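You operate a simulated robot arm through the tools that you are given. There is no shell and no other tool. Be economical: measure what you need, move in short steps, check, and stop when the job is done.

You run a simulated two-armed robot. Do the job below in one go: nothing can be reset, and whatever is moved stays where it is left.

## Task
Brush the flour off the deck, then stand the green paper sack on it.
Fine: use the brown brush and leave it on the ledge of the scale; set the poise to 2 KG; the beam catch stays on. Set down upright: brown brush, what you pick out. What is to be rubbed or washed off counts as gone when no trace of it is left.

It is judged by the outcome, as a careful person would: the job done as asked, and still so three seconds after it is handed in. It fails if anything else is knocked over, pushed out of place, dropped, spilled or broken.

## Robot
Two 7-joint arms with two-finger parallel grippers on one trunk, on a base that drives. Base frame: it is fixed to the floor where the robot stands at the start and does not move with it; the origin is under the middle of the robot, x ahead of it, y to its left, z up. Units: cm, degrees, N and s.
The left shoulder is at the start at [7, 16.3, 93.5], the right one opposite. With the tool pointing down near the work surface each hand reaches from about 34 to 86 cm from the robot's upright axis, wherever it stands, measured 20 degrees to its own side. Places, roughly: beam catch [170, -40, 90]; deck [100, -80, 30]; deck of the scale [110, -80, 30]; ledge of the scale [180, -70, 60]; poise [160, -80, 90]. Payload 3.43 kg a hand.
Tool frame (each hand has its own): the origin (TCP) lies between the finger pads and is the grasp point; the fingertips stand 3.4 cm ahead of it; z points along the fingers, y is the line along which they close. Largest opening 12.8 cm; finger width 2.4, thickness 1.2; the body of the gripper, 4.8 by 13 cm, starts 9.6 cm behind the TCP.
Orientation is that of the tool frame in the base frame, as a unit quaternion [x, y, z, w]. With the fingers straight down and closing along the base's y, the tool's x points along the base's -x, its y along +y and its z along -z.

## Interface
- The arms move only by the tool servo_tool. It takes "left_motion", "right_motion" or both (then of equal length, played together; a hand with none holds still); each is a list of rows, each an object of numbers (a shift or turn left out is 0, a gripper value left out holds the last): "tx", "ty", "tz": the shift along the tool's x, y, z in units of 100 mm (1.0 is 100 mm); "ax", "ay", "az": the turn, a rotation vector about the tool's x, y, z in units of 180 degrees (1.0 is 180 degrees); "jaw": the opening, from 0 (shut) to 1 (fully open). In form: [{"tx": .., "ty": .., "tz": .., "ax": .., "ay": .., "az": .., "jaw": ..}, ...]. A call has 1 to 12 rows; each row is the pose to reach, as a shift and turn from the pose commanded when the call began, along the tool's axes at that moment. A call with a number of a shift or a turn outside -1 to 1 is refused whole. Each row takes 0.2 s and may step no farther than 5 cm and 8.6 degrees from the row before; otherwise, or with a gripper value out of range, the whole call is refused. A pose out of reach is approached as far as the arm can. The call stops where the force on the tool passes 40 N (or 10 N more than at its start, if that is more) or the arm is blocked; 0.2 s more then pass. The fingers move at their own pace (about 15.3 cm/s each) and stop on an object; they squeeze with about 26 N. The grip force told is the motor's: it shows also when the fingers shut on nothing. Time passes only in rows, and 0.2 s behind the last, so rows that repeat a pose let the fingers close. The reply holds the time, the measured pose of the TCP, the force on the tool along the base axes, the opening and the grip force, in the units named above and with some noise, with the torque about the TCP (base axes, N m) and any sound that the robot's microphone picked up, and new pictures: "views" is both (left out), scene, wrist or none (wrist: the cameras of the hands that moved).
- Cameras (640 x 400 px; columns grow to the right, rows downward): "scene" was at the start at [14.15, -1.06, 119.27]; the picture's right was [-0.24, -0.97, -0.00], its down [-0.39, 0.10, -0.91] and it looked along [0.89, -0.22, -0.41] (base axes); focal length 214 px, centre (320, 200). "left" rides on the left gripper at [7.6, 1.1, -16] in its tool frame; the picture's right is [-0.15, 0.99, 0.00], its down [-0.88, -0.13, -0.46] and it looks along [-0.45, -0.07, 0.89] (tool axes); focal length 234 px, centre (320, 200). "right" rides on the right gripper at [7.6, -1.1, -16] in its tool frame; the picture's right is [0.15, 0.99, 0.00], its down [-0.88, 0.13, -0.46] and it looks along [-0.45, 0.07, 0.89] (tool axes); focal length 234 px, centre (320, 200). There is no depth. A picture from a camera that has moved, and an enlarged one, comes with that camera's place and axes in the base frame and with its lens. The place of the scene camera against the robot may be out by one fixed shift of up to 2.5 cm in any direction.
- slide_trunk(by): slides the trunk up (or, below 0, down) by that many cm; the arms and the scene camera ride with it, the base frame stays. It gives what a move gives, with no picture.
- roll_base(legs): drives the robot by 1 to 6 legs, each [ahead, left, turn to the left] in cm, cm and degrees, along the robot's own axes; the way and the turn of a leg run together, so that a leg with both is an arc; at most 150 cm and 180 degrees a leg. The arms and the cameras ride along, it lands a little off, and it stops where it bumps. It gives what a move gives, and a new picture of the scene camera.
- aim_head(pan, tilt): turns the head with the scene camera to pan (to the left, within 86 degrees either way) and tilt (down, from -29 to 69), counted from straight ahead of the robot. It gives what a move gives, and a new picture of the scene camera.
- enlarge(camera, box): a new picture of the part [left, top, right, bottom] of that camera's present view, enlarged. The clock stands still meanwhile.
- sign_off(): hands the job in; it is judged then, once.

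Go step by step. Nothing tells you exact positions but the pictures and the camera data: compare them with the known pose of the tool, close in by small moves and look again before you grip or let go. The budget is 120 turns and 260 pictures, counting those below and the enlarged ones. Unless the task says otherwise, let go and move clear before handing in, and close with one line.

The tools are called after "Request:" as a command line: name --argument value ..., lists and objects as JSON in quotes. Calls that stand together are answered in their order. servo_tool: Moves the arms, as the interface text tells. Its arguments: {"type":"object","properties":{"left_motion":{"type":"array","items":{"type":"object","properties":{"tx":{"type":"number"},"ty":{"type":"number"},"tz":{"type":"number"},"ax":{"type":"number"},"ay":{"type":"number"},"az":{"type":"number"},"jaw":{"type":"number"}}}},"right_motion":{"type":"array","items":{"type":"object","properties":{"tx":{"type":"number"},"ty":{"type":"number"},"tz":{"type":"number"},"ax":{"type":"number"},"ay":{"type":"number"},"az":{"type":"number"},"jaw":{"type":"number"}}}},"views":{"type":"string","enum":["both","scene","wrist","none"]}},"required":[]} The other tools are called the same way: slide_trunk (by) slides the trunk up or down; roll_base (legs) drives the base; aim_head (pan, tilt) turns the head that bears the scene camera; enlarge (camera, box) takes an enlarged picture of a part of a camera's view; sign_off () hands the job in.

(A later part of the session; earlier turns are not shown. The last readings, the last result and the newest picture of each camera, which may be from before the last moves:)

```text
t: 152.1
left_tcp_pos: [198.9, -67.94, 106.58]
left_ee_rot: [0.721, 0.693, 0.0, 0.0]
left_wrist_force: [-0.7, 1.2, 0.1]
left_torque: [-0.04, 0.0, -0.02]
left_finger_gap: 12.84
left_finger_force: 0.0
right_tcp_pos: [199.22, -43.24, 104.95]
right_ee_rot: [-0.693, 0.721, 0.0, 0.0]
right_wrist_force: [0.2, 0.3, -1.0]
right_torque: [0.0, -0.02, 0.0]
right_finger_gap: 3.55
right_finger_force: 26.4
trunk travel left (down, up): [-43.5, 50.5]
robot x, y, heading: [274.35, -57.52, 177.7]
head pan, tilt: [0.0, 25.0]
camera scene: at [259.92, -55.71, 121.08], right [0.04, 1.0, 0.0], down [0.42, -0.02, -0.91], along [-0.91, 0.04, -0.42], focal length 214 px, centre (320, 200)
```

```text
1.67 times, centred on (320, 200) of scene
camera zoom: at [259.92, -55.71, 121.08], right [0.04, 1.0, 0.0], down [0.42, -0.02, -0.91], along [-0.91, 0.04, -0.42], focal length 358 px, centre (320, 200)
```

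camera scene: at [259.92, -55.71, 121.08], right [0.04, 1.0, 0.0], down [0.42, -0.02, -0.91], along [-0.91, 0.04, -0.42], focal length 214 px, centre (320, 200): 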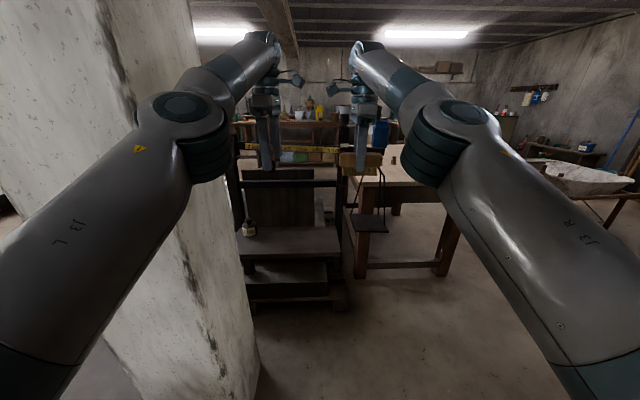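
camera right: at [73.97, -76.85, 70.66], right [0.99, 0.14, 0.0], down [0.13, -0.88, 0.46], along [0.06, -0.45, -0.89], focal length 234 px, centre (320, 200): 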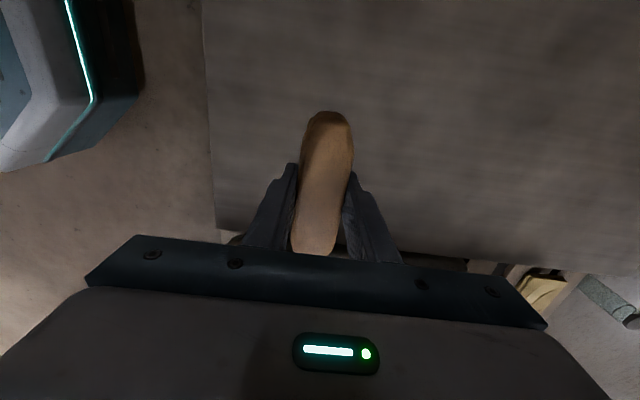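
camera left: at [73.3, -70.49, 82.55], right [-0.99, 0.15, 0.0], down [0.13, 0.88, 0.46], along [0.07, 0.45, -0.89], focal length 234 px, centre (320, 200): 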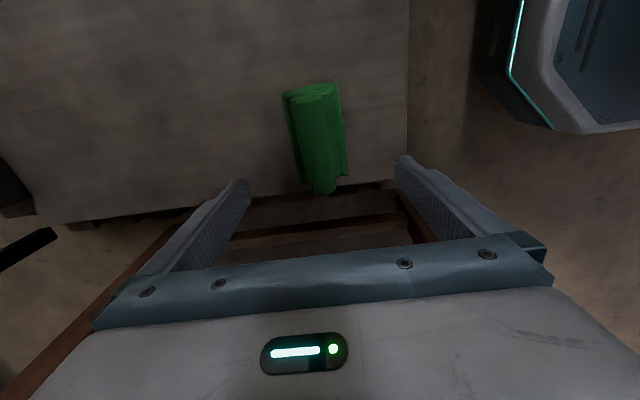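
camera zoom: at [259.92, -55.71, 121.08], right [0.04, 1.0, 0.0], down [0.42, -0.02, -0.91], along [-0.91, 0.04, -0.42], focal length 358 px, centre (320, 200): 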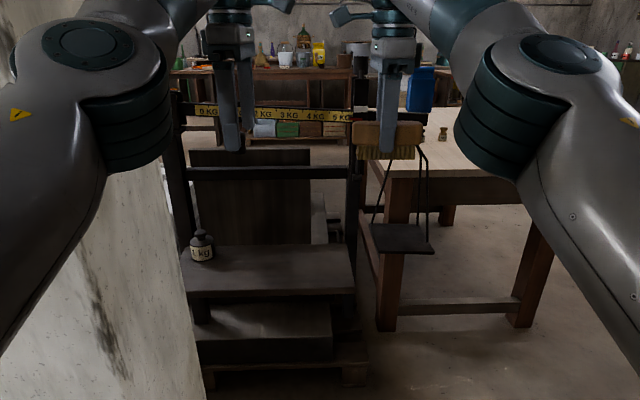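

From here I see the ledge (x 170–189, y −85 to −44, z about 64), with a 1 kg weight at its far end, and the beam with labels at z about 102. The poise seems to be at about 1 KG. I'll retract both hands, then reposition away from the pillar and face the scale diagonally.

Request:
servo_tool --right_motion '[{"ty": -0.2}, {"ty": -0.4}, {"ty": -0.6}, {"ty": -0.8}, {"ty": -1.0}, {"ty": -1.0}]' --left_motion '[{"ty": 0.2}, {"ty": 0.4}, {"ty": 0.6}, {"ty": 0.8}, {"ty": 1.0}, {"ty": 1.0}]' --views "none"

Request:
servo_tool --right_motion '[{"ty": -0.2}, {"ty": -0.4}, {"ty": -0.6}, {"ty": -0.8}, {"ty": -1.0}, {"ty": -1.0}]' --left_motion '[{"ty": 0.2}, {"ty": 0.4}, {"ty": 0.6}, {"ty": 0.8}, {"ty": 1.0}, {"ty": 1.0}]' --views "none"

Request:
enlarge --camera "scene" --box '[210, 110, 410, 270]'

```text
t: 153.7
left_tcp_pos: [198.2, -50.81, 105.97]
left_ee_rot: [0.801, 0.598, 0.004, 0.0]
left_wrist_force: [0.1, -1.3, 1.6]
left_torque: [0.14, -0.06, 0.04]
left_finger_gap: 12.82
left_finger_force: 0.1
right_tcp_pos: [204.34, -28.06, 104.41]
right_ee_rot: [-0.603, 0.798, 0.002, 0.009]
right_wrist_force: [-0.3, 1.4, -3.6]
right_torque: [-0.1, -0.02, 0.02]
right_finger_gap: 3.57
right_finger_force: 26.0
trunk travel left (down, up): [-43.5, 50.5]
robot x, y, heading: [264.98, -55.01, 164.1]
head pan, tilt: [0.0, 25.0]
stopped in row 6 (left hand): the arm was blocked; the commanded pose is now the measured one
```

```text
t: 155.3
left_tcp_pos: [207.66, -47.38, 106.38]
left_ee_rot: [0.826, 0.564, -0.005, 0.003]
left_wrist_force: [0.1, -0.7, 0.1]
left_torque: [0.0, 0.0, 0.0]
left_finger_gap: 12.8
left_finger_force: 0.1
right_tcp_pos: [215.14, -25.52, 104.71]
right_ee_rot: [-0.574, 0.819, 0.004, 0.003]
right_wrist_force: [0.3, 1.1, -1.2]
right_torque: [-0.01, 0.07, 0.0]
right_finger_gap: 3.58
right_finger_force: 26.8
trunk travel left (down, up): [-43.5, 50.5]
robot x, y, heading: [263.17, -53.78, 160.0]
head pan, tilt: [0.0, 25.0]
stopped in row 6 (left hand): the arm was blocked; the commanded pose is now the measured one
```

```text
2.50 times, centred on (310, 190) of scene
camera zoom: at [250.6, -46.12, 121.16], right [0.34, 0.94, -0.02], down [0.39, -0.16, -0.91], along [-0.85, 0.3, -0.42], focal length 536 px, centre (345, 225)
```

zoom: 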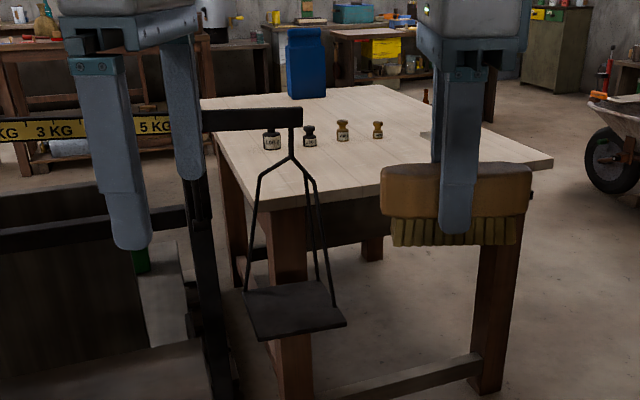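

Retracting pushed my left elbow against the pillar, and the base yielded. I'll strafe away from the pillar before anything else.

Request:
roll_base --legs '[[0, -45, 0]]'

Request:
aim_head --pan 50 --tilt 25

```text
t: 157.9
left_tcp_pos: [221.4, -8.4, 106.07]
left_ee_rot: [0.822, 0.569, 0.004, -0.002]
left_wrist_force: [0.0, -0.4, 0.2]
left_torque: [-0.03, 0.0, 0.02]
left_finger_gap: 12.79
left_finger_force: 0.0
right_tcp_pos: [228.8, 13.77, 104.76]
right_ee_rot: [-0.577, 0.817, 0.008, 0.01]
right_wrist_force: [-0.5, -0.3, -1.8]
right_torque: [-0.05, 0.06, 0.0]
right_finger_gap: 3.54
right_finger_force: 26.5
trunk travel left (down, up): [-43.5, 50.5]
robot x, y, heading: [277.44, -12.77, 160.4]
head pan, tilt: [0.0, 25.0]
camera scene: at [264.33, -6.72, 121.08], right [0.33, 0.94, 0.0], down [0.4, -0.14, -0.91], along [-0.85, 0.3, -0.42], focal length 214 px, centre (320, 200)
```

scene: 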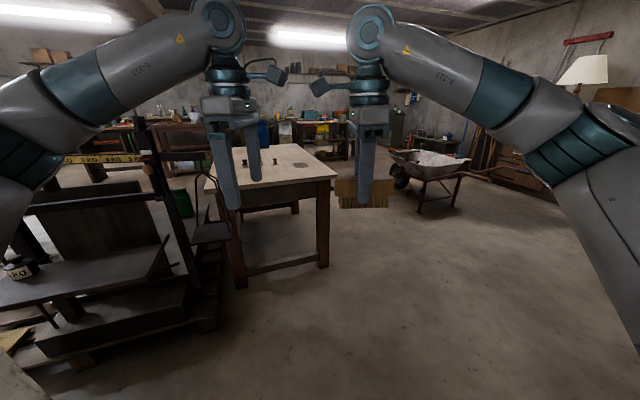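

```text
t: 159.1
left_tcp_pos: [221.29, -8.46, 106.02]
left_ee_rot: [0.822, 0.569, 0.004, -0.001]
left_wrist_force: [-0.1, -0.5, -0.3]
left_torque: [-0.03, 0.01, 0.0]
left_finger_gap: 12.81
left_finger_force: 0.1
right_tcp_pos: [228.7, 13.66, 104.69]
right_ee_rot: [-0.577, 0.817, 0.008, 0.01]
right_wrist_force: [0.4, -0.1, -1.4]
right_torque: [-0.01, 0.02, 0.01]
right_finger_gap: 3.56
right_finger_force: 26.1
trunk travel left (down, up): [-43.5, 50.5]
robot x, y, heading: [277.82, -12.49, 160.5]
head pan, tilt: [50.0, 25.0]
camera scene: at [265.05, -14.51, 121.09], right [-0.51, 0.86, 0.0], down [0.36, 0.21, -0.91], along [-0.78, -0.46, -0.42], focal length 214 px, centre (320, 200)
```

scene: 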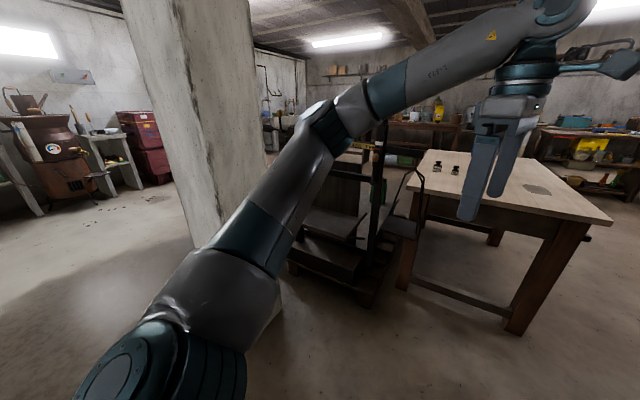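

Now I'll turn to heading about 215° and close in diagonally toward the ledge.

Request:
roll_base --legs '[[0, 0, 54.5], [26, -28, 0]]'

Request:
aim_head --pan 0 --tilt 28

Request:
enlarge --camera "scene" --box '[200, 80, 440, 280]'

```text
t: 163.9
left_tcp_pos: [203.56, -47.63, 106.08]
left_ee_rot: [0.474, 0.88, 0.003, -0.004]
left_wrist_force: [-0.9, -0.7, -0.2]
left_torque: [0.01, -0.03, -0.02]
left_finger_gap: 12.79
left_finger_force: 0.1
right_tcp_pos: [189.92, -28.72, 104.76]
right_ee_rot: [0.885, -0.466, -0.012, -0.006]
right_wrist_force: [-1.0, 0.0, -2.1]
right_torque: [-0.02, -0.02, 0.02]
right_finger_gap: 3.56
right_finger_force: 26.2
trunk travel left (down, up): [-43.5, 50.5]
robot x, y, heading: [240.13, -4.12, -145.5]
head pan, tilt: [50.0, 25.0]
camera scene: at [235.15, -15.4, 121.08], right [-1.0, 0.1, 0.0], down [0.04, 0.42, -0.91], along [-0.09, -0.9, -0.42], focal length 214 px, centre (320, 200)
```

scene: 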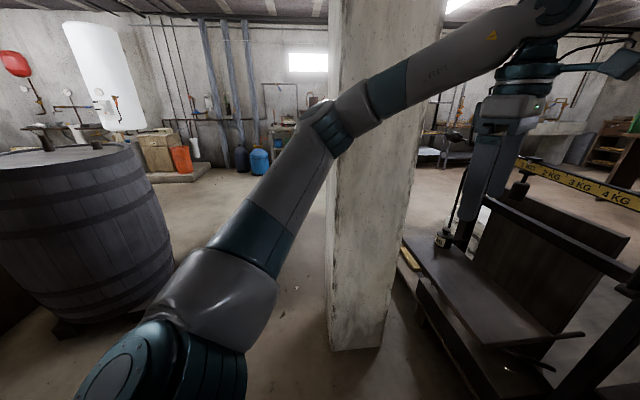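

```text
t: 165.1
left_tcp_pos: [203.43, -47.63, 106.15]
left_ee_rot: [0.475, 0.88, 0.003, -0.003]
left_wrist_force: [0.5, 0.8, -0.5]
left_torque: [0.03, 0.0, -0.02]
left_finger_gap: 12.81
left_finger_force: 0.2
right_tcp_pos: [190.07, -28.79, 104.75]
right_ee_rot: [0.885, -0.466, -0.012, -0.005]
right_wrist_force: [0.5, -0.5, -1.6]
right_torque: [-0.01, -0.02, 0.01]
right_finger_gap: 3.59
right_finger_force: 26.3
trunk travel left (down, up): [-43.5, 50.5]
robot x, y, heading: [240.35, -4.49, -145.5]
head pan, tilt: [0.0, 28.0]
camera scene: at [228.59, -11.42, 120.61], right [-0.57, 0.82, 0.0], down [0.39, 0.27, -0.88], along [-0.73, -0.5, -0.47], focal length 214 px, centre (320, 200)
```

scene: 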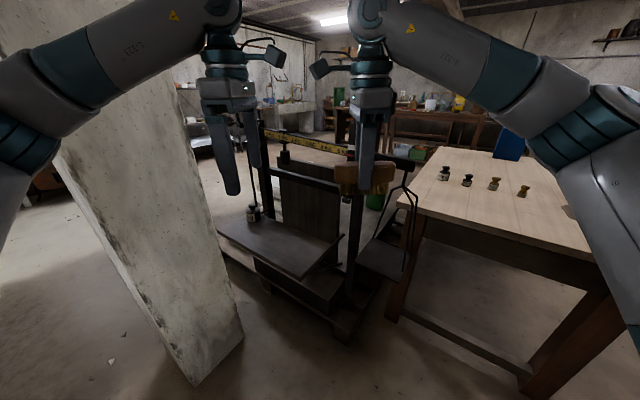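

```text
2.00 times, centred on (320, 180) of scene
camera zoom: at [228.59, -11.42, 120.61], right [-0.57, 0.82, 0.0], down [0.39, 0.27, -0.88], along [-0.73, -0.5, -0.47], focal length 429 px, centre (320, 240)
```

zoom: 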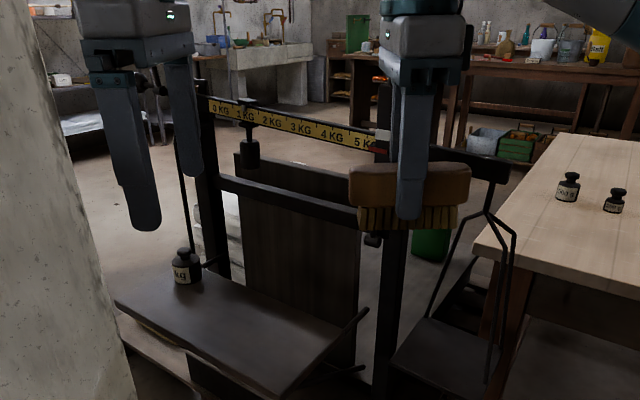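

Now I see the ledge and beam clearly. The poise sits at 1 KG and the catch is by the 5 KG end. I'll move the right hand diagonally over the ledge toward about (181, −58), passing clear of the post.

Request:
servo_tool --right_motion '[{"ty": 0.2, "tx": 0.16}, {"ty": 0.4, "tx": 0.32}, {"ty": 0.6, "tx": 0.48}, {"ty": 0.8, "tx": 0.64}, {"ty": 1.0, "tx": 0.8}, {"ty": 1.0, "tx": 0.8}]' --views "scene"

Request:
servo_tool --right_motion '[{"ty": 0.2, "tx": 0.16}, {"ty": 0.4, "tx": 0.32}, {"ty": 0.6, "tx": 0.48}, {"ty": 0.8, "tx": 0.64}, {"ty": 1.0, "tx": 0.8}, {"ty": 1.0, "tx": 0.8}]' --views "both"

```text
t: 166.5
left_tcp_pos: [203.52, -47.66, 106.0]
left_ee_rot: [0.474, 0.881, 0.003, -0.003]
left_wrist_force: [-0.4, 0.0, -0.1]
left_torque: [-0.03, -0.01, 0.03]
left_finger_gap: 12.8
left_finger_force: 0.1
right_tcp_pos: [186.26, -40.82, 104.61]
right_ee_rot: [0.885, -0.465, -0.011, -0.006]
right_wrist_force: [0.2, 1.1, -0.8]
right_torque: [-0.06, 0.01, 0.01]
right_finger_gap: 3.56
right_finger_force: 26.0
trunk travel left (down, up): [-43.5, 50.5]
robot x, y, heading: [240.28, -4.64, -145.6]
head pan, tilt: [0.0, 28.0]
camera scene: at [228.55, -11.34, 120.61], right [-0.57, 0.82, 0.0], down [0.39, 0.27, -0.88], along [-0.73, -0.5, -0.47], focal length 214 px, centre (320, 200)
```

scene: 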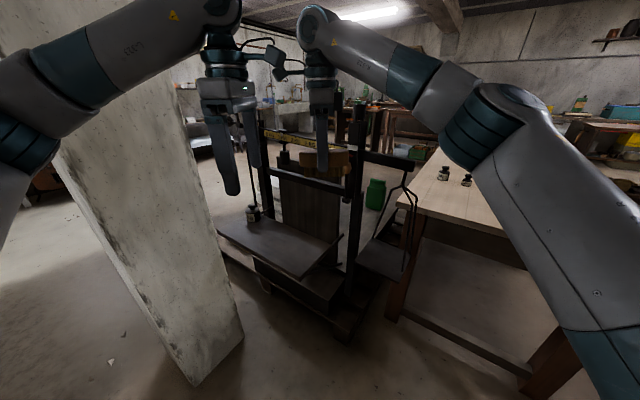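

```text
t: 167.9
left_tcp_pos: [203.67, -47.59, 105.94]
left_ee_rot: [0.474, 0.881, 0.002, -0.004]
left_wrist_force: [-0.5, -0.9, 0.6]
left_torque: [-0.02, 0.0, -0.03]
left_finger_gap: 12.82
left_finger_force: 0.1
right_tcp_pos: [184.91, -49.0, 102.87]
right_ee_rot: [0.885, -0.465, -0.012, -0.004]
right_wrist_force: [0.1, -0.5, -2.8]
right_torque: [0.01, 0.04, 0.02]
right_finger_gap: 3.57
right_finger_force: 26.2
right hand out of reach, approached as far as the arm can: row 3, 4, 5, 6
trunk travel left (down, up): [-43.5, 50.5]
robot x, y, heading: [240.27, -4.46, -145.7]
head pan, tilt: [0.0, 28.0]
camera scene: at [228.58, -11.36, 120.61], right [-0.57, 0.82, 0.0], down [0.39, 0.27, -0.88], along [-0.73, -0.5, -0.47], focal length 214 px, centre (320, 200)
camera right: at [190.35, -54.8, 118.7], right [-0.73, -0.68, 0.0], down [-0.6, 0.64, 0.48], along [-0.32, 0.35, -0.88], focal length 234 px, centre (320, 200)
```

scene: 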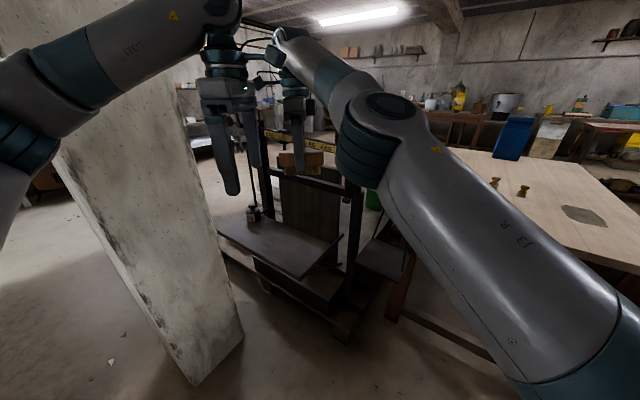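
right: 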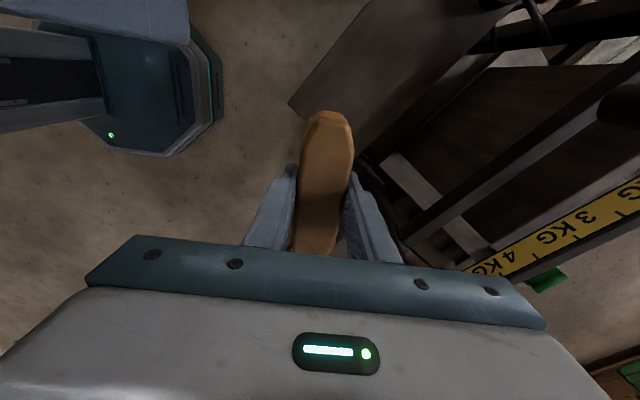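

The arm is at its reach limit, so I'll nudge the base by (8.4 ahead, 5 left) to bring the brush over the ledge interior.

Request:
roll_base --legs '[[8.4, 5, 0]]'

Request:
servo_tool --right_motion '[{"tz": 0.2}, {"tz": 0.4}, {"tz": 0.6}, {"tz": 0.8}, {"tz": 1.0}, {"tz": 1.0}]' --views "both"

```text
t: 169.1
left_tcp_pos: [199.35, -56.91, 105.96]
left_ee_rot: [0.474, 0.881, 0.004, -0.004]
left_wrist_force: [0.2, -0.3, 1.0]
left_torque: [0.04, -0.01, 0.02]
left_finger_gap: 12.82
left_finger_force: 0.0
right_tcp_pos: [180.67, -58.12, 102.9]
right_ee_rot: [0.885, -0.466, -0.013, -0.007]
right_wrist_force: [0.1, -0.2, -2.5]
right_torque: [0.03, 0.0, 0.05]
right_finger_gap: 3.57
right_finger_force: 26.4
trunk travel left (down, up): [-43.5, 50.5]
robot x, y, heading: [236.02, -13.54, -145.4]
head pan, tilt: [0.0, 28.0]
camera scene: at [224.37, -20.62, 120.6], right [-0.57, 0.82, 0.0], down [0.39, 0.27, -0.88], along [-0.73, -0.5, -0.47], focal length 214 px, centre (320, 200)
```

scene: 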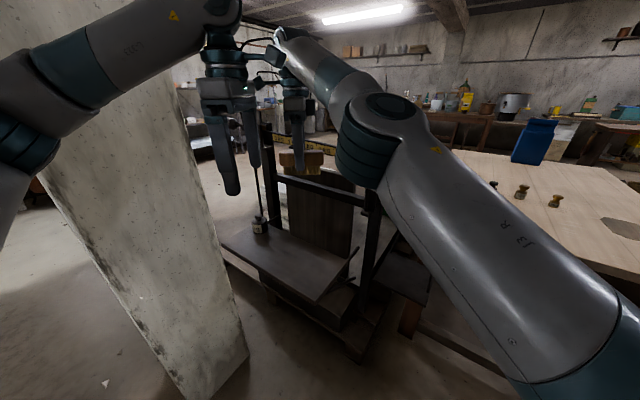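

```text
t: 170.5
left_tcp_pos: [199.43, -56.65, 106.09]
left_ee_rot: [0.474, 0.88, 0.003, -0.004]
left_wrist_force: [0.4, -0.4, 0.8]
left_torque: [0.0, 0.05, -0.01]
left_finger_gap: 12.8
left_finger_force: 0.1
right_tcp_pos: [180.58, -58.13, 92.95]
right_ee_rot: [0.885, -0.465, -0.012, -0.006]
right_wrist_force: [-0.6, -0.2, -1.9]
right_torque: [-0.04, 0.0, 0.02]
right_finger_gap: 3.57
right_finger_force: 26.6
trunk travel left (down, up): [-43.5, 50.5]
robot x, y, heading: [235.99, -13.53, -145.7]
head pan, tilt: [0.0, 28.0]
camera scene: at [224.43, -20.54, 120.61], right [-0.57, 0.82, 0.0], down [0.39, 0.27, -0.88], along [-0.73, -0.5, -0.47], focal length 214 px, centre (320, 200)
camera right: at [186.11, -63.81, 108.68], right [-0.73, -0.68, 0.0], down [-0.6, 0.64, 0.48], along [-0.32, 0.35, -0.88], focal length 234 px, centre (320, 200)
```

scene: 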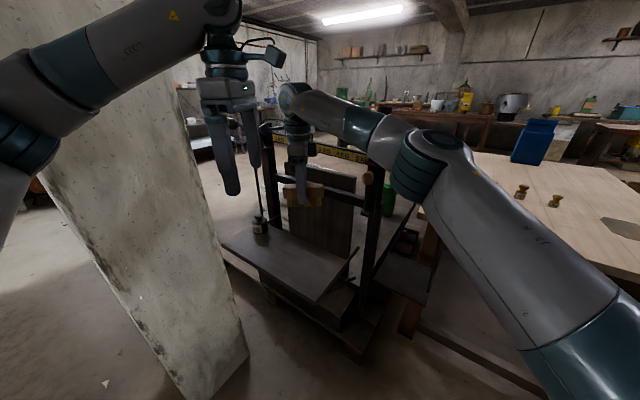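
right: 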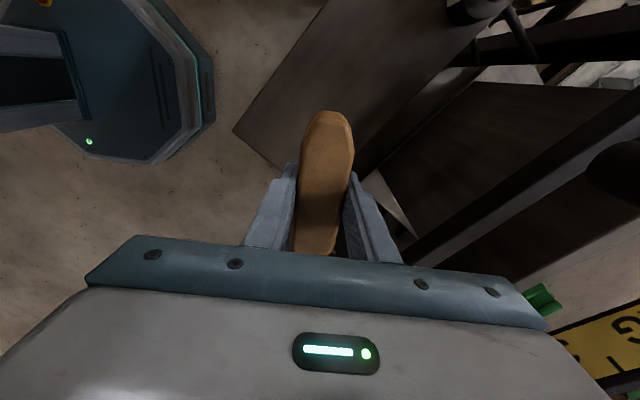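

The ledge height of z about 64 is confirmed by two views. I'll continue lowering.

Request:
servo_tool --right_motion '[{"tz": 0.2}, {"tz": 0.4}, {"tz": 0.6}, {"tz": 0.8}, {"tz": 1.0}, {"tz": 1.0}]' --views "none"

Request:
servo_tool --right_motion '[{"tz": 0.2}, {"tz": 0.4}, {"tz": 0.6}, {"tz": 0.8}, {"tz": 0.95}, {"tz": 0.95}]' --views "both"

Request:
enlarge --camera "scene" --box '[220, 130, 400, 310]'

```text
t: 171.9
left_tcp_pos: [199.48, -56.79, 106.01]
left_ee_rot: [0.473, 0.881, 0.003, -0.003]
left_wrist_force: [-0.9, 0.4, -0.1]
left_torque: [0.01, -0.01, 0.0]
left_finger_gap: 12.82
left_finger_force: 0.1
right_tcp_pos: [180.51, -57.43, 82.83]
right_ee_rot: [0.884, -0.466, -0.012, -0.006]
right_wrist_force: [-0.3, -0.1, -1.6]
right_torque: [0.0, 0.0, 0.04]
right_finger_gap: 3.58
right_finger_force: 26.1
trunk travel left (down, up): [-43.5, 50.5]
robot x, y, heading: [236.23, -13.54, -145.4]
head pan, tilt: [0.0, 28.0]
```

```text
t: 173.3
left_tcp_pos: [199.35, -56.75, 106.13]
left_ee_rot: [0.475, 0.88, 0.004, -0.003]
left_wrist_force: [0.7, 0.1, 0.0]
left_torque: [0.04, -0.02, -0.03]
left_finger_gap: 12.81
left_finger_force: 0.2
right_tcp_pos: [180.41, -57.45, 73.52]
right_ee_rot: [0.885, -0.466, -0.011, -0.005]
right_wrist_force: [-0.4, -1.1, -0.7]
right_torque: [-0.03, 0.01, 0.01]
right_finger_gap: 3.57
right_finger_force: 26.5
trunk travel left (down, up): [-43.5, 50.5]
robot x, y, heading: [236.06, -14.09, -145.7]
head pan, tilt: [0.0, 28.0]
camera scene: at [224.4, -20.53, 120.61], right [-0.57, 0.82, 0.0], down [0.39, 0.27, -0.88], along [-0.73, -0.5, -0.47], focal length 214 px, centre (320, 200)
camera right: at [185.91, -63.36, 89.24], right [-0.73, -0.68, 0.0], down [-0.6, 0.64, 0.48], along [-0.32, 0.35, -0.88], focal length 234 px, centre (320, 200)
```

scene: 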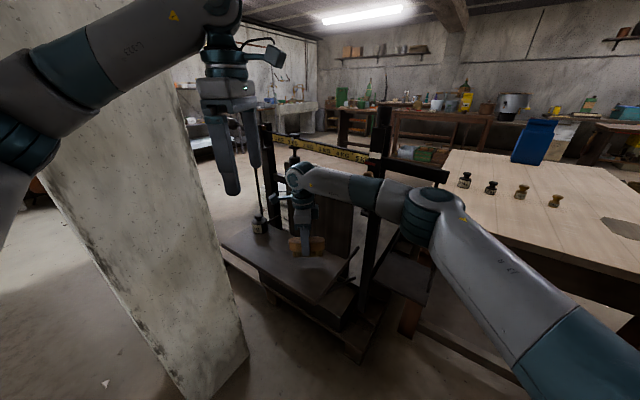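
right: 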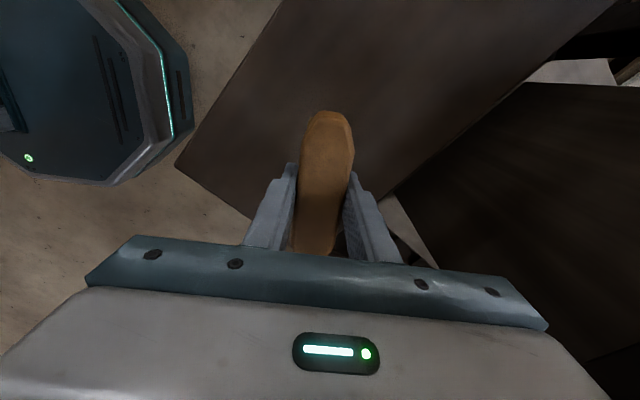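

```text
2.22 times, centred on (310, 220) of scene
camera zoom: at [224.4, -20.53, 120.61], right [-0.57, 0.82, 0.0], down [0.39, 0.27, -0.88], along [-0.73, -0.5, -0.47], focal length 477 px, centre (342, 156)
```

zoom: 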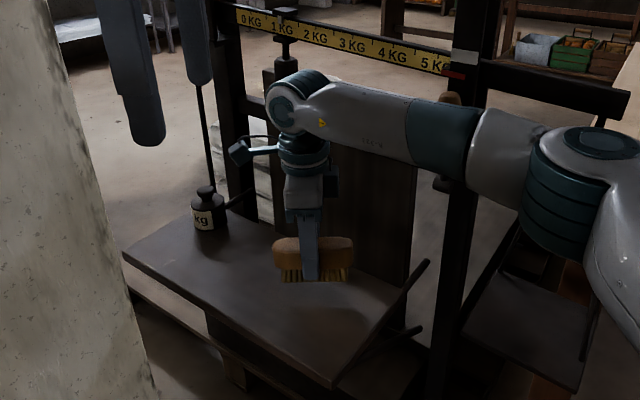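

Clear of post and catch. I'll lower the last centimetres gently.

Request:
servo_tool --right_motion '[{"tz": 0.1}, {"tz": 0.2}, {"tz": 0.3}, {"tz": 0.33}, {"tz": 0.33}]' --views "none"

Request:
servo_tool --right_motion '[{"tz": 0.03}, {"tz": 0.05}, {"tz": 0.05}]' --views "none"

Request:
servo_tool --right_motion '[{"tz": 0.03}, {"tz": 0.05}, {"tz": 0.05}]' --views "wrist"

Request:
enlarge --camera "scene" --box '[270, 190, 350, 270]'

```text
t: 174.5
left_tcp_pos: [199.44, -56.72, 106.04]
left_ee_rot: [0.474, 0.88, 0.001, -0.004]
left_wrist_force: [0.0, 0.0, -0.2]
left_torque: [0.0, -0.01, 0.03]
left_finger_gap: 12.78
left_finger_force: 0.1
right_tcp_pos: [180.2, -57.38, 70.13]
right_ee_rot: [0.885, -0.466, -0.011, -0.004]
right_wrist_force: [0.5, 0.6, 2.9]
right_torque: [-0.09, -0.16, 0.03]
right_finger_gap: 3.57
right_finger_force: 25.8
trunk travel left (down, up): [-43.5, 50.5]
robot x, y, heading: [235.93, -13.65, -145.5]
head pan, tilt: [0.0, 28.0]
```

```text
t: 175.3
left_tcp_pos: [199.6, -56.51, 106.13]
left_ee_rot: [0.474, 0.88, 0.001, -0.005]
left_wrist_force: [-1.2, -0.2, -0.3]
left_torque: [0.02, 0.0, -0.01]
left_finger_gap: 12.82
left_finger_force: 0.0
right_tcp_pos: [180.17, -57.45, 69.96]
right_ee_rot: [0.885, -0.466, -0.013, -0.003]
right_wrist_force: [-6.7, 3.4, 28.0]
right_torque: [-0.09, -0.29, -0.01]
right_finger_gap: 3.62
right_finger_force: 25.7
trunk travel left (down, up): [-43.5, 50.5]
robot x, y, heading: [235.87, -13.6, -145.5]
head pan, tilt: [0.0, 28.0]
```

```text
t: 176.1
left_tcp_pos: [199.66, -56.57, 106.27]
left_ee_rot: [0.474, 0.88, 0.001, -0.004]
left_wrist_force: [0.4, 0.0, -0.2]
left_torque: [0.0, 0.06, 0.04]
left_finger_gap: 12.78
left_finger_force: 0.1
right_tcp_pos: [180.46, -57.44, 69.44]
right_ee_rot: [0.886, -0.464, -0.012, -0.005]
right_wrist_force: [2.5, 0.6, 27.5]
right_torque: [0.02, -0.31, 0.03]
right_finger_gap: 3.57
right_finger_force: 26.3
trunk travel left (down, up): [-43.5, 50.5]
robot x, y, heading: [236.02, -13.52, -145.3]
head pan, tilt: [0.0, 28.0]
camera right: at [185.96, -63.23, 85.19], right [-0.73, -0.68, 0.0], down [-0.6, 0.64, 0.48], along [-0.33, 0.35, -0.88], focal length 234 px, centre (320, 200)
```

right: 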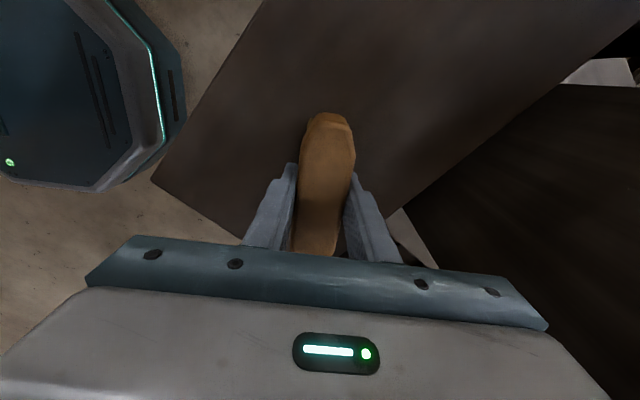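

```text
5.00 times, centred on (310, 230) of scene
camera zoom: at [224.68, -20.35, 120.65], right [-0.57, 0.82, 0.0], down [0.38, 0.26, -0.88], along [-0.73, -0.5, -0.47], focal length 1072 px, centre (370, 50)
```

zoom: 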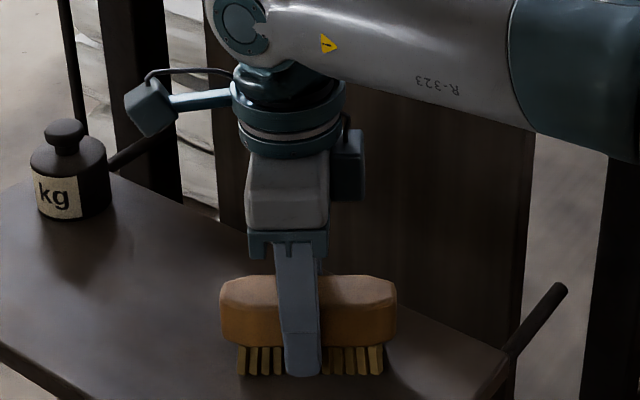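

The brush stands on the ledge. I'll relieve the press, open, and rise.

Request:
servo_tool --right_motion '[{"tz": -0.03}, {"tz": -0.03}, {"tz": -0.03, "jaw": 0.35}, {"tz": -0.03, "jaw": 0.55}, {"tz": -0.03, "jaw": 0.6}, {"tz": -0.03}]' --views "wrist"

Request:
enlarge --camera "scene" --box '[270, 190, 350, 270]'

```text
t: 177.5
left_tcp_pos: [199.41, -56.72, 106.12]
left_ee_rot: [0.474, 0.881, 0.002, -0.003]
left_wrist_force: [-0.9, -1.1, -0.6]
left_torque: [-0.01, 0.02, 0.0]
left_finger_gap: 12.79
left_finger_force: 0.0
right_tcp_pos: [180.24, -57.4, 69.53]
right_ee_rot: [0.885, -0.466, -0.012, -0.005]
right_wrist_force: [0.1, 0.4, -0.1]
right_torque: [-0.01, 0.01, 0.04]
right_finger_gap: 7.7
right_finger_force: 0.1
trunk travel left (down, up): [-43.5, 50.5]
robot x, y, heading: [235.53, -13.79, -145.6]
head pan, tilt: [0.0, 28.0]
camera right: at [185.66, -63.37, 85.22], right [-0.73, -0.68, 0.0], down [-0.6, 0.64, 0.48], along [-0.32, 0.35, -0.88], focal length 234 px, centre (320, 200)
```

right: 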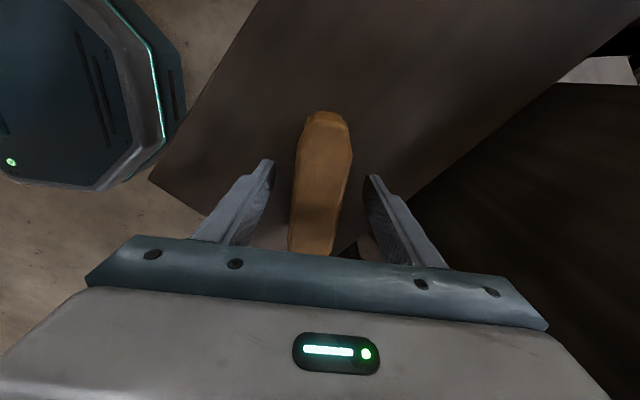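

```text
5.00 times, centred on (310, 230) of scene
camera zoom: at [224.41, -20.54, 120.61], right [-0.57, 0.82, 0.0], down [0.39, 0.27, -0.88], along [-0.73, -0.5, -0.47], focal length 1072 px, centre (370, 50)
```

zoom: 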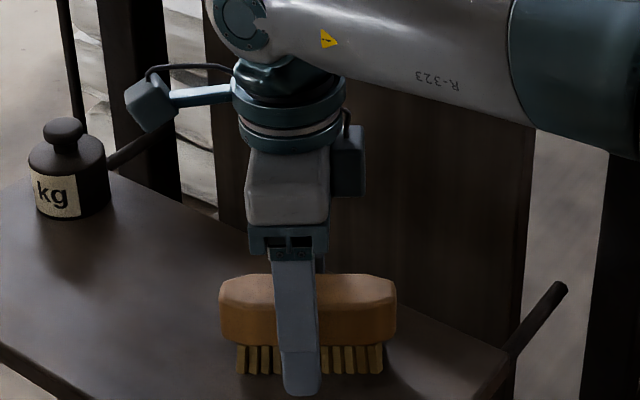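

The brush stands upright on the ledge. Rising clear now.

Request:
servo_tool --right_motion '[{"tz": -0.1}, {"tz": -0.3}, {"tz": -0.5}, {"tz": -0.8}, {"tz": -1.0}, {"tz": -1.0}]' --views "none"

Request:
servo_tool --right_motion '[{"tz": -0.2}, {"tz": -0.4}, {"tz": -0.6}, {"tz": -0.8}, {"tz": -1.0}, {"tz": -1.0}]' --views "none"

Request:
servo_tool --right_motion '[{"tz": -0.2}, {"tz": -0.4}, {"tz": -0.6}, {"tz": -0.8}, {"tz": -1.0}, {"tz": -1.0}]' --views "both"

Request:
enlarge --camera "scene" --box '[240, 110, 400, 280]'

```text
t: 178.9
left_tcp_pos: [199.44, -56.67, 105.91]
left_ee_rot: [0.473, 0.881, 0.003, -0.002]
left_wrist_force: [-0.4, -0.1, 0.2]
left_torque: [0.01, -0.01, 0.03]
left_finger_gap: 12.81
left_finger_force: 0.0
right_tcp_pos: [180.31, -57.5, 79.6]
right_ee_rot: [0.885, -0.466, -0.012, -0.005]
right_wrist_force: [0.1, 1.0, -0.4]
right_torque: [-0.03, -0.02, 0.01]
right_finger_gap: 7.69
right_finger_force: 0.1
trunk travel left (down, up): [-43.5, 50.5]
robot x, y, heading: [236.08, -13.62, -145.6]
head pan, tilt: [0.0, 28.0]
```

```text
t: 180.3
left_tcp_pos: [199.43, -56.73, 105.97]
left_ee_rot: [0.474, 0.88, 0.003, -0.003]
left_wrist_force: [-0.4, 0.2, -0.6]
left_torque: [-0.02, -0.03, -0.02]
left_finger_gap: 12.79
left_finger_force: 0.1
right_tcp_pos: [180.4, -57.71, 89.27]
right_ee_rot: [0.885, -0.465, -0.013, -0.005]
right_wrist_force: [-0.8, 0.8, 0.1]
right_torque: [0.0, 0.03, 0.0]
right_finger_gap: 7.69
right_finger_force: 0.0
trunk travel left (down, up): [-43.5, 50.5]
robot x, y, heading: [235.9, -14.28, -145.6]
head pan, tilt: [0.0, 28.0]
```

```text
t: 181.7
left_tcp_pos: [199.38, -56.85, 106.01]
left_ee_rot: [0.474, 0.88, 0.003, -0.003]
left_wrist_force: [-0.1, 0.1, -1.4]
left_torque: [0.04, 0.0, -0.02]
left_finger_gap: 12.82
left_finger_force: 0.1
right_tcp_pos: [180.76, -58.05, 99.33]
right_ee_rot: [0.885, -0.466, -0.012, -0.005]
right_wrist_force: [-1.1, 0.6, -0.5]
right_torque: [0.0, 0.0, -0.01]
right_finger_gap: 7.66
right_finger_force: 0.0
trunk travel left (down, up): [-43.5, 50.5]
robot x, y, heading: [235.83, -13.84, -145.6]
head pan, tilt: [0.0, 28.0]
camera scene: at [224.36, -20.53, 120.6], right [-0.57, 0.82, 0.0], down [0.39, 0.27, -0.88], along [-0.73, -0.5, -0.47], focal length 214 px, centre (320, 200)
camera right: at [186.22, -63.95, 115.15], right [-0.73, -0.68, 0.0], down [-0.6, 0.64, 0.48], along [-0.32, 0.35, -0.88], focal length 234 px, centre (320, 200)
```

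scene: 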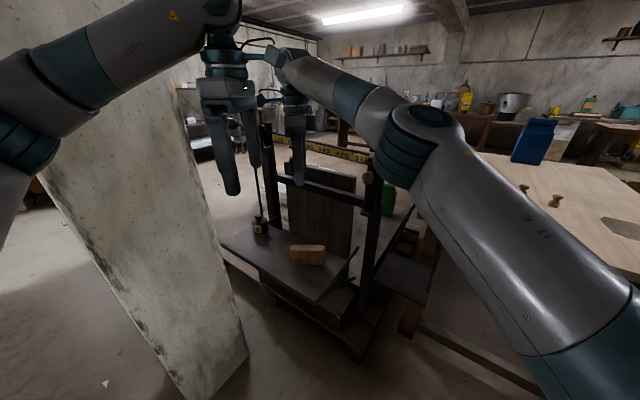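
right: 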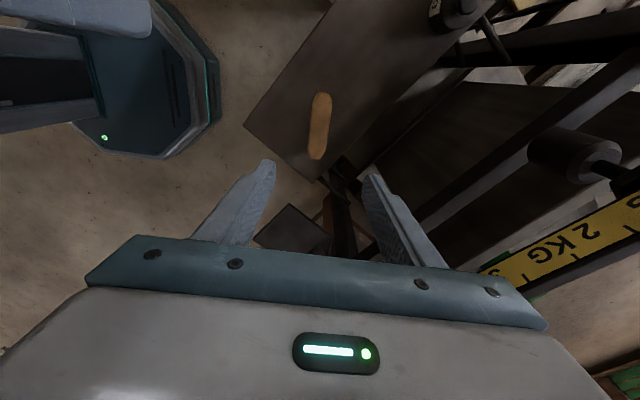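

```text
2.35 times, centred on (320, 195) of scene
camera zoom: at [224.36, -20.53, 120.6], right [-0.57, 0.82, 0.0], down [0.39, 0.27, -0.88], along [-0.73, -0.5, -0.47], focal length 505 px, centre (320, 212)
```

zoom: 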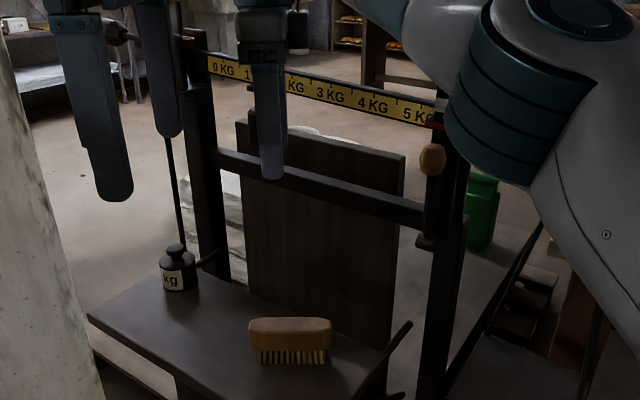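

The brush is in place. Next comes the poise, which hangs at 1 KG at about (163, −75, z 90–95). I plan to grip it with the right hand pointing horizontally, so first I'll raise the left hand out of the way.

Request:
servo_tool --left_motion '[{"tz": -0.2}, {"tz": -0.4}, {"tz": -0.6}, {"tz": -0.8}, {"tz": -1.0}, {"tz": -1.0}]' --views "none"

Request:
servo_tool --left_motion '[{"tz": -0.2}, {"tz": -0.4}, {"tz": -0.6}, {"tz": -0.8}, {"tz": -1.0}, {"tz": -1.0}]' --views "scene"

```text
t: 183.1
left_tcp_pos: [199.35, -56.79, 115.95]
left_ee_rot: [0.474, 0.881, 0.003, -0.003]
left_wrist_force: [-0.2, 0.0, -0.3]
left_torque: [0.02, -0.02, -0.02]
left_finger_gap: 12.78
left_finger_force: 0.0
right_tcp_pos: [180.78, -58.0, 99.39]
right_ee_rot: [0.885, -0.466, -0.012, -0.006]
right_wrist_force: [-0.2, 0.5, 0.4]
right_torque: [0.01, -0.02, 0.0]
right_finger_gap: 7.68
right_finger_force: 0.0
trunk travel left (down, up): [-43.5, 50.5]
robot x, y, heading: [235.94, -13.59, -145.6]
head pan, tilt: [0.0, 28.0]
```

```text
t: 184.5
left_tcp_pos: [199.49, -57.33, 125.98]
left_ee_rot: [0.474, 0.88, 0.003, -0.004]
left_wrist_force: [0.6, 0.9, -0.1]
left_torque: [0.03, 0.04, -0.01]
left_finger_gap: 12.79
left_finger_force: 0.1
right_tcp_pos: [180.81, -58.27, 99.32]
right_ee_rot: [0.885, -0.465, -0.012, -0.005]
right_wrist_force: [0.3, -0.3, 0.2]
right_torque: [0.03, 0.02, -0.01]
right_finger_gap: 7.68
right_finger_force: 0.0
trunk travel left (down, up): [-43.5, 50.5]
robot x, y, heading: [235.84, -13.7, -145.6]
head pan, tilt: [0.0, 28.0]
camera scene: at [224.42, -20.65, 120.6], right [-0.57, 0.82, 0.0], down [0.39, 0.27, -0.88], along [-0.73, -0.5, -0.47], focal length 214 px, centre (320, 200)
```

scene: 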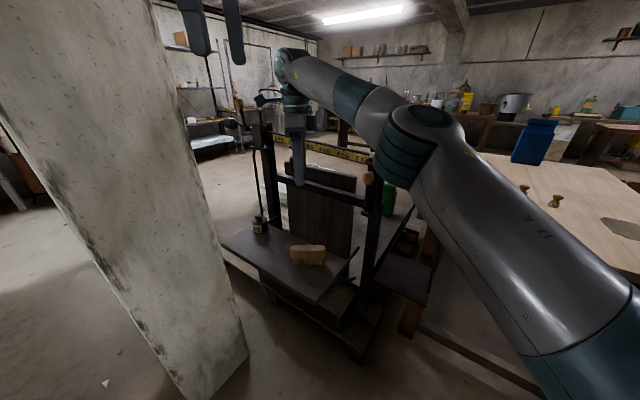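

Left hand is out of the way. I'll rotate the right hand to point forward, with its jaws closing horizontally.

Request:
servo_tool --right_motion '[{"ax": -0.0272, "ay": 0.0272, "az": 0.0272}, {"ax": -0.0544, "ay": 0.0544, "az": 0.0544}, {"ax": -0.0816, "ay": 0.0816, "az": 0.0816}, {"ax": -0.1088, "ay": 0.1088, "az": 0.1088}, {"ax": -0.136, "ay": 0.136, "az": 0.136}, {"ax": -0.1632, "ay": 0.1632, "az": 0.1632}, {"ax": -0.1904, "ay": 0.1904, "az": 0.1904}, {"ax": -0.2176, "ay": 0.2176, "az": 0.2176}, {"ax": -0.2448, "ay": 0.2448, "az": 0.2448}, {"ax": -0.272, "ay": 0.272, "az": 0.272}, {"ax": -0.2992, "ay": 0.2992, "az": 0.2992}, {"ax": -0.3264, "ay": 0.3264, "az": 0.3264}]' --views "both"

```text
t: 187.1
left_tcp_pos: [199.57, -57.11, 126.25]
left_ee_rot: [0.474, 0.88, 0.003, -0.005]
left_wrist_force: [0.6, 0.0, -0.5]
left_torque: [-0.01, -0.02, 0.04]
left_finger_gap: 12.79
left_finger_force: 0.1
right_tcp_pos: [180.69, -58.09, 99.49]
right_ee_rot: [-0.356, 0.687, -0.179, -0.608]
right_wrist_force: [-0.5, -0.5, -1.2]
right_torque: [-0.02, -0.02, -0.01]
right_finger_gap: 7.69
right_finger_force: 0.1
trunk travel left (down, up): [-43.5, 50.5]
robot x, y, heading: [235.75, -13.61, -145.6]
head pan, tilt: [0.0, 28.0]
camera scene: at [224.45, -20.54, 120.62], right [-0.57, 0.82, 0.0], down [0.39, 0.27, -0.88], along [-0.73, -0.5, -0.47], focal length 214 px, centre (320, 200)
camera right: at [192.77, -49.95, 109.71], right [-0.7, 0.64, 0.33], down [0.24, 0.64, -0.73], along [-0.67, -0.44, -0.6], focal length 234 px, centre (320, 200)
```

scene: 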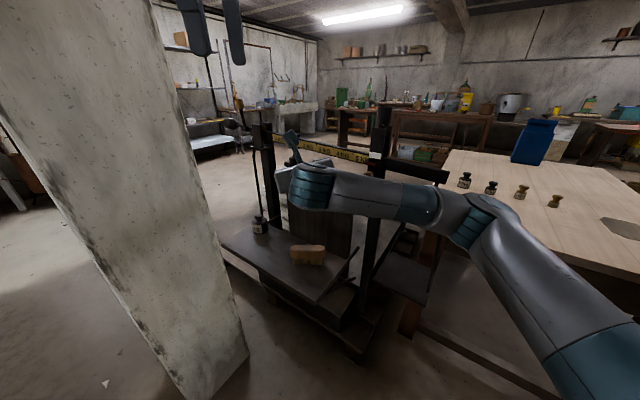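
right: 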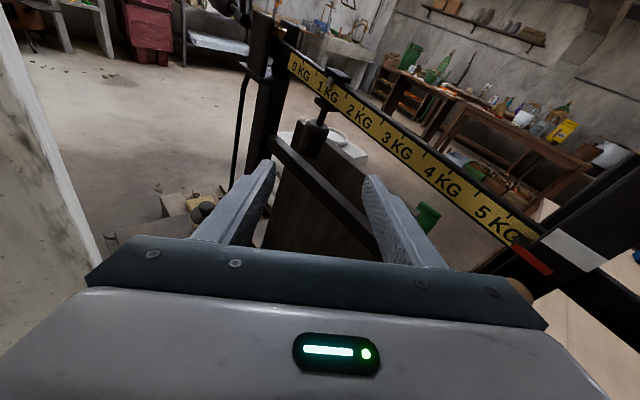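

Excellent view. I'll zoom in on the beam scale and poise.

Request:
enlarge --camera "right" --box '[270, 30, 430, 170]'

Request:
servo_tool --right_motion '[{"ax": -0.0272, "ay": 0.0272, "az": 0.0272}, {"ax": -0.0586, "ay": 0.0586, "az": 0.0586}, {"ax": -0.0586, "ay": 0.0586, "az": 0.0586}]' --views "wrist"

```text
2.86 times, centred on (350, 100) of right
camera zoom: at [192.77, -49.95, 109.71], right [-0.7, 0.64, 0.33], down [0.24, 0.64, -0.73], along [-0.67, -0.44, -0.6], focal length 669 px, centre (234, 486)
```

zoom: 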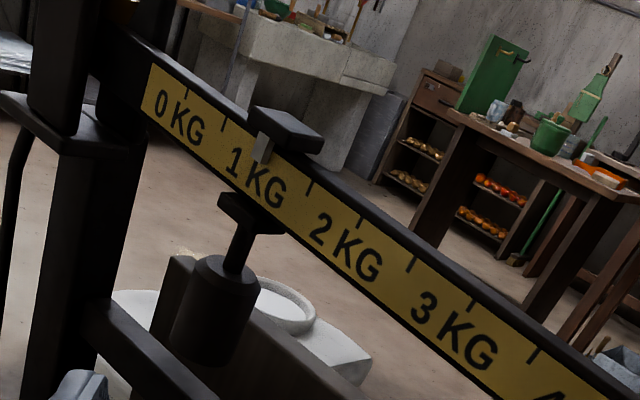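

```text
refused: row 2 steps farther than a row can; nothing moved
```

The scale reads clearly: ticks lie every half KG, and the pointer on the poise is at 1 KG. 2 KG lies about 7.3 cm farther toward +y, and the weight's body is centred at about (163, −76, 92.3). I'll finish the rotation.

Request:
servo_tool --right_motion '[{"ax": -0.02, "ay": 0.02, "az": 0.02}, {"ax": -0.04, "ay": 0.04, "az": 0.04}, {"ax": -0.0586, "ay": 0.0586, "az": 0.0586}, {"ax": -0.0586, "ay": 0.0586, "az": 0.0586}]' --views "wrist"

```text
t: 188.1
left_tcp_pos: [199.46, -57.1, 125.96]
left_ee_rot: [0.474, 0.881, 0.002, -0.004]
left_wrist_force: [0.2, 0.2, -0.1]
left_torque: [-0.02, -0.01, 0.01]
left_finger_gap: 12.78
left_finger_force: 0.0
right_tcp_pos: [180.51, -57.91, 99.49]
right_ee_rot: [0.217, -0.672, 0.202, 0.679]
right_wrist_force: [0.2, 0.6, 0.4]
right_torque: [0.0, 0.04, 0.03]
right_finger_gap: 7.67
right_finger_force: 0.1
trunk travel left (down, up): [-43.5, 50.5]
robot x, y, heading: [236.1, -13.56, -145.5]
head pan, tilt: [0.0, 28.0]
camera right: at [194.53, -49.94, 106.98], right [-0.56, 0.81, 0.17], down [0.29, 0.38, -0.88], along [-0.78, -0.44, -0.45], focal length 234 px, centre (320, 200)
```

right: 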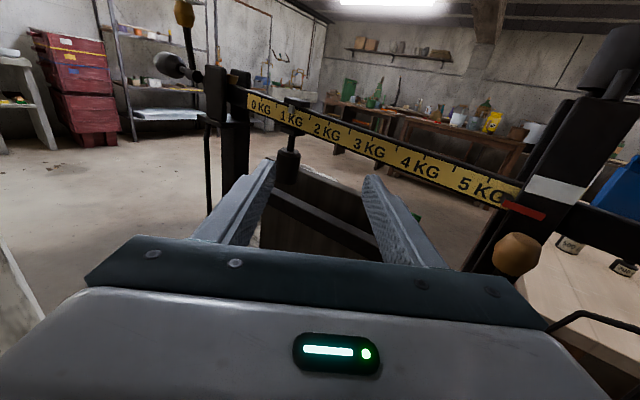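

The poise weight triangulates to (163.5, −75.6, 92.8). I'll line up at that height about 14 cm short of it and check.

Request:
servo_tool --right_motion '[{"ty": -0.1, "tx": -0.15, "tz": 0.2, "jaw": 0.58}, {"ty": -0.2, "tx": -0.3, "tz": 0.4}, {"ty": -0.3, "tx": -0.45, "tz": 0.6}, {"ty": -0.4, "tx": -0.6, "tz": 0.8}, {"ty": -0.5, "tx": -0.67, "tz": 1.0}, {"ty": -0.5, "tx": -0.67, "tz": 1.0}]' --views "both"

Request:
enlarge --camera "right" --box '[180, 60, 460, 240]'

```text
t: 189.5
left_tcp_pos: [199.52, -57.15, 126.13]
left_ee_rot: [0.474, 0.88, 0.003, -0.003]
left_wrist_force: [-0.5, 0.0, 0.4]
left_torque: [-0.04, -0.03, 0.04]
left_finger_gap: 12.79
left_finger_force: 0.0
right_tcp_pos: [175.43, -67.64, 92.74]
right_ee_rot: [0.218, -0.672, 0.201, 0.679]
right_wrist_force: [0.2, 0.5, -0.4]
right_torque: [0.0, 0.0, -0.03]
right_finger_gap: 7.43
right_finger_force: 0.0
trunk travel left (down, up): [-43.5, 50.5]
robot x, y, heading: [235.81, -13.59, -145.5]
head pan, tilt: [0.0, 28.0]
camera scene: at [224.42, -20.5, 120.61], right [-0.57, 0.82, 0.0], down [0.39, 0.27, -0.88], along [-0.73, -0.5, -0.47], focal length 214 px, centre (320, 200)
camera right: at [189.18, -59.65, 100.24], right [-0.56, 0.81, 0.17], down [0.29, 0.38, -0.88], along [-0.78, -0.44, -0.45], focal length 234 px, centre (320, 200)
```

scene: 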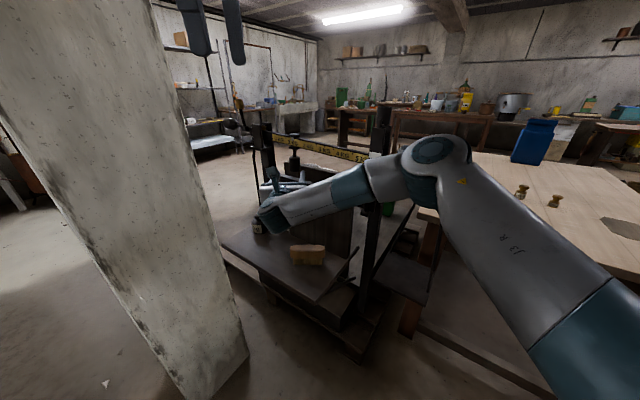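
right: 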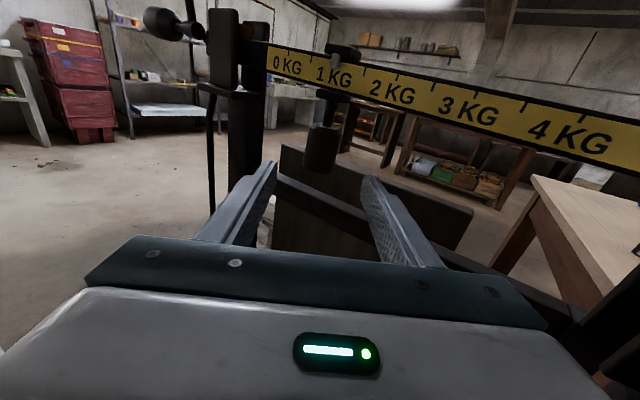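

```text
2.22 times, centred on (320, 150) of right
camera zoom: at [189.18, -59.65, 100.24], right [-0.56, 0.81, 0.17], down [0.29, 0.38, -0.88], along [-0.78, -0.44, -0.45], focal length 520 px, centre (320, 311)
```

zoom: 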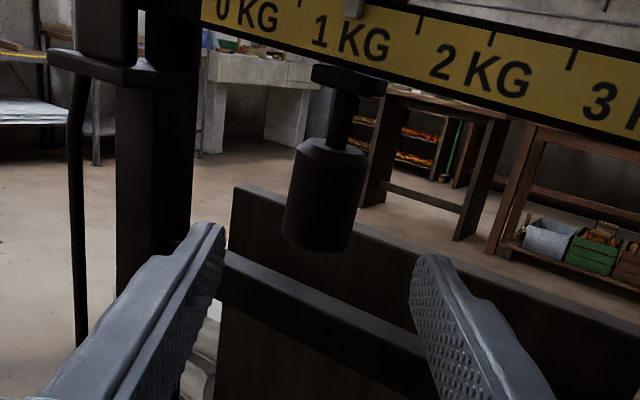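

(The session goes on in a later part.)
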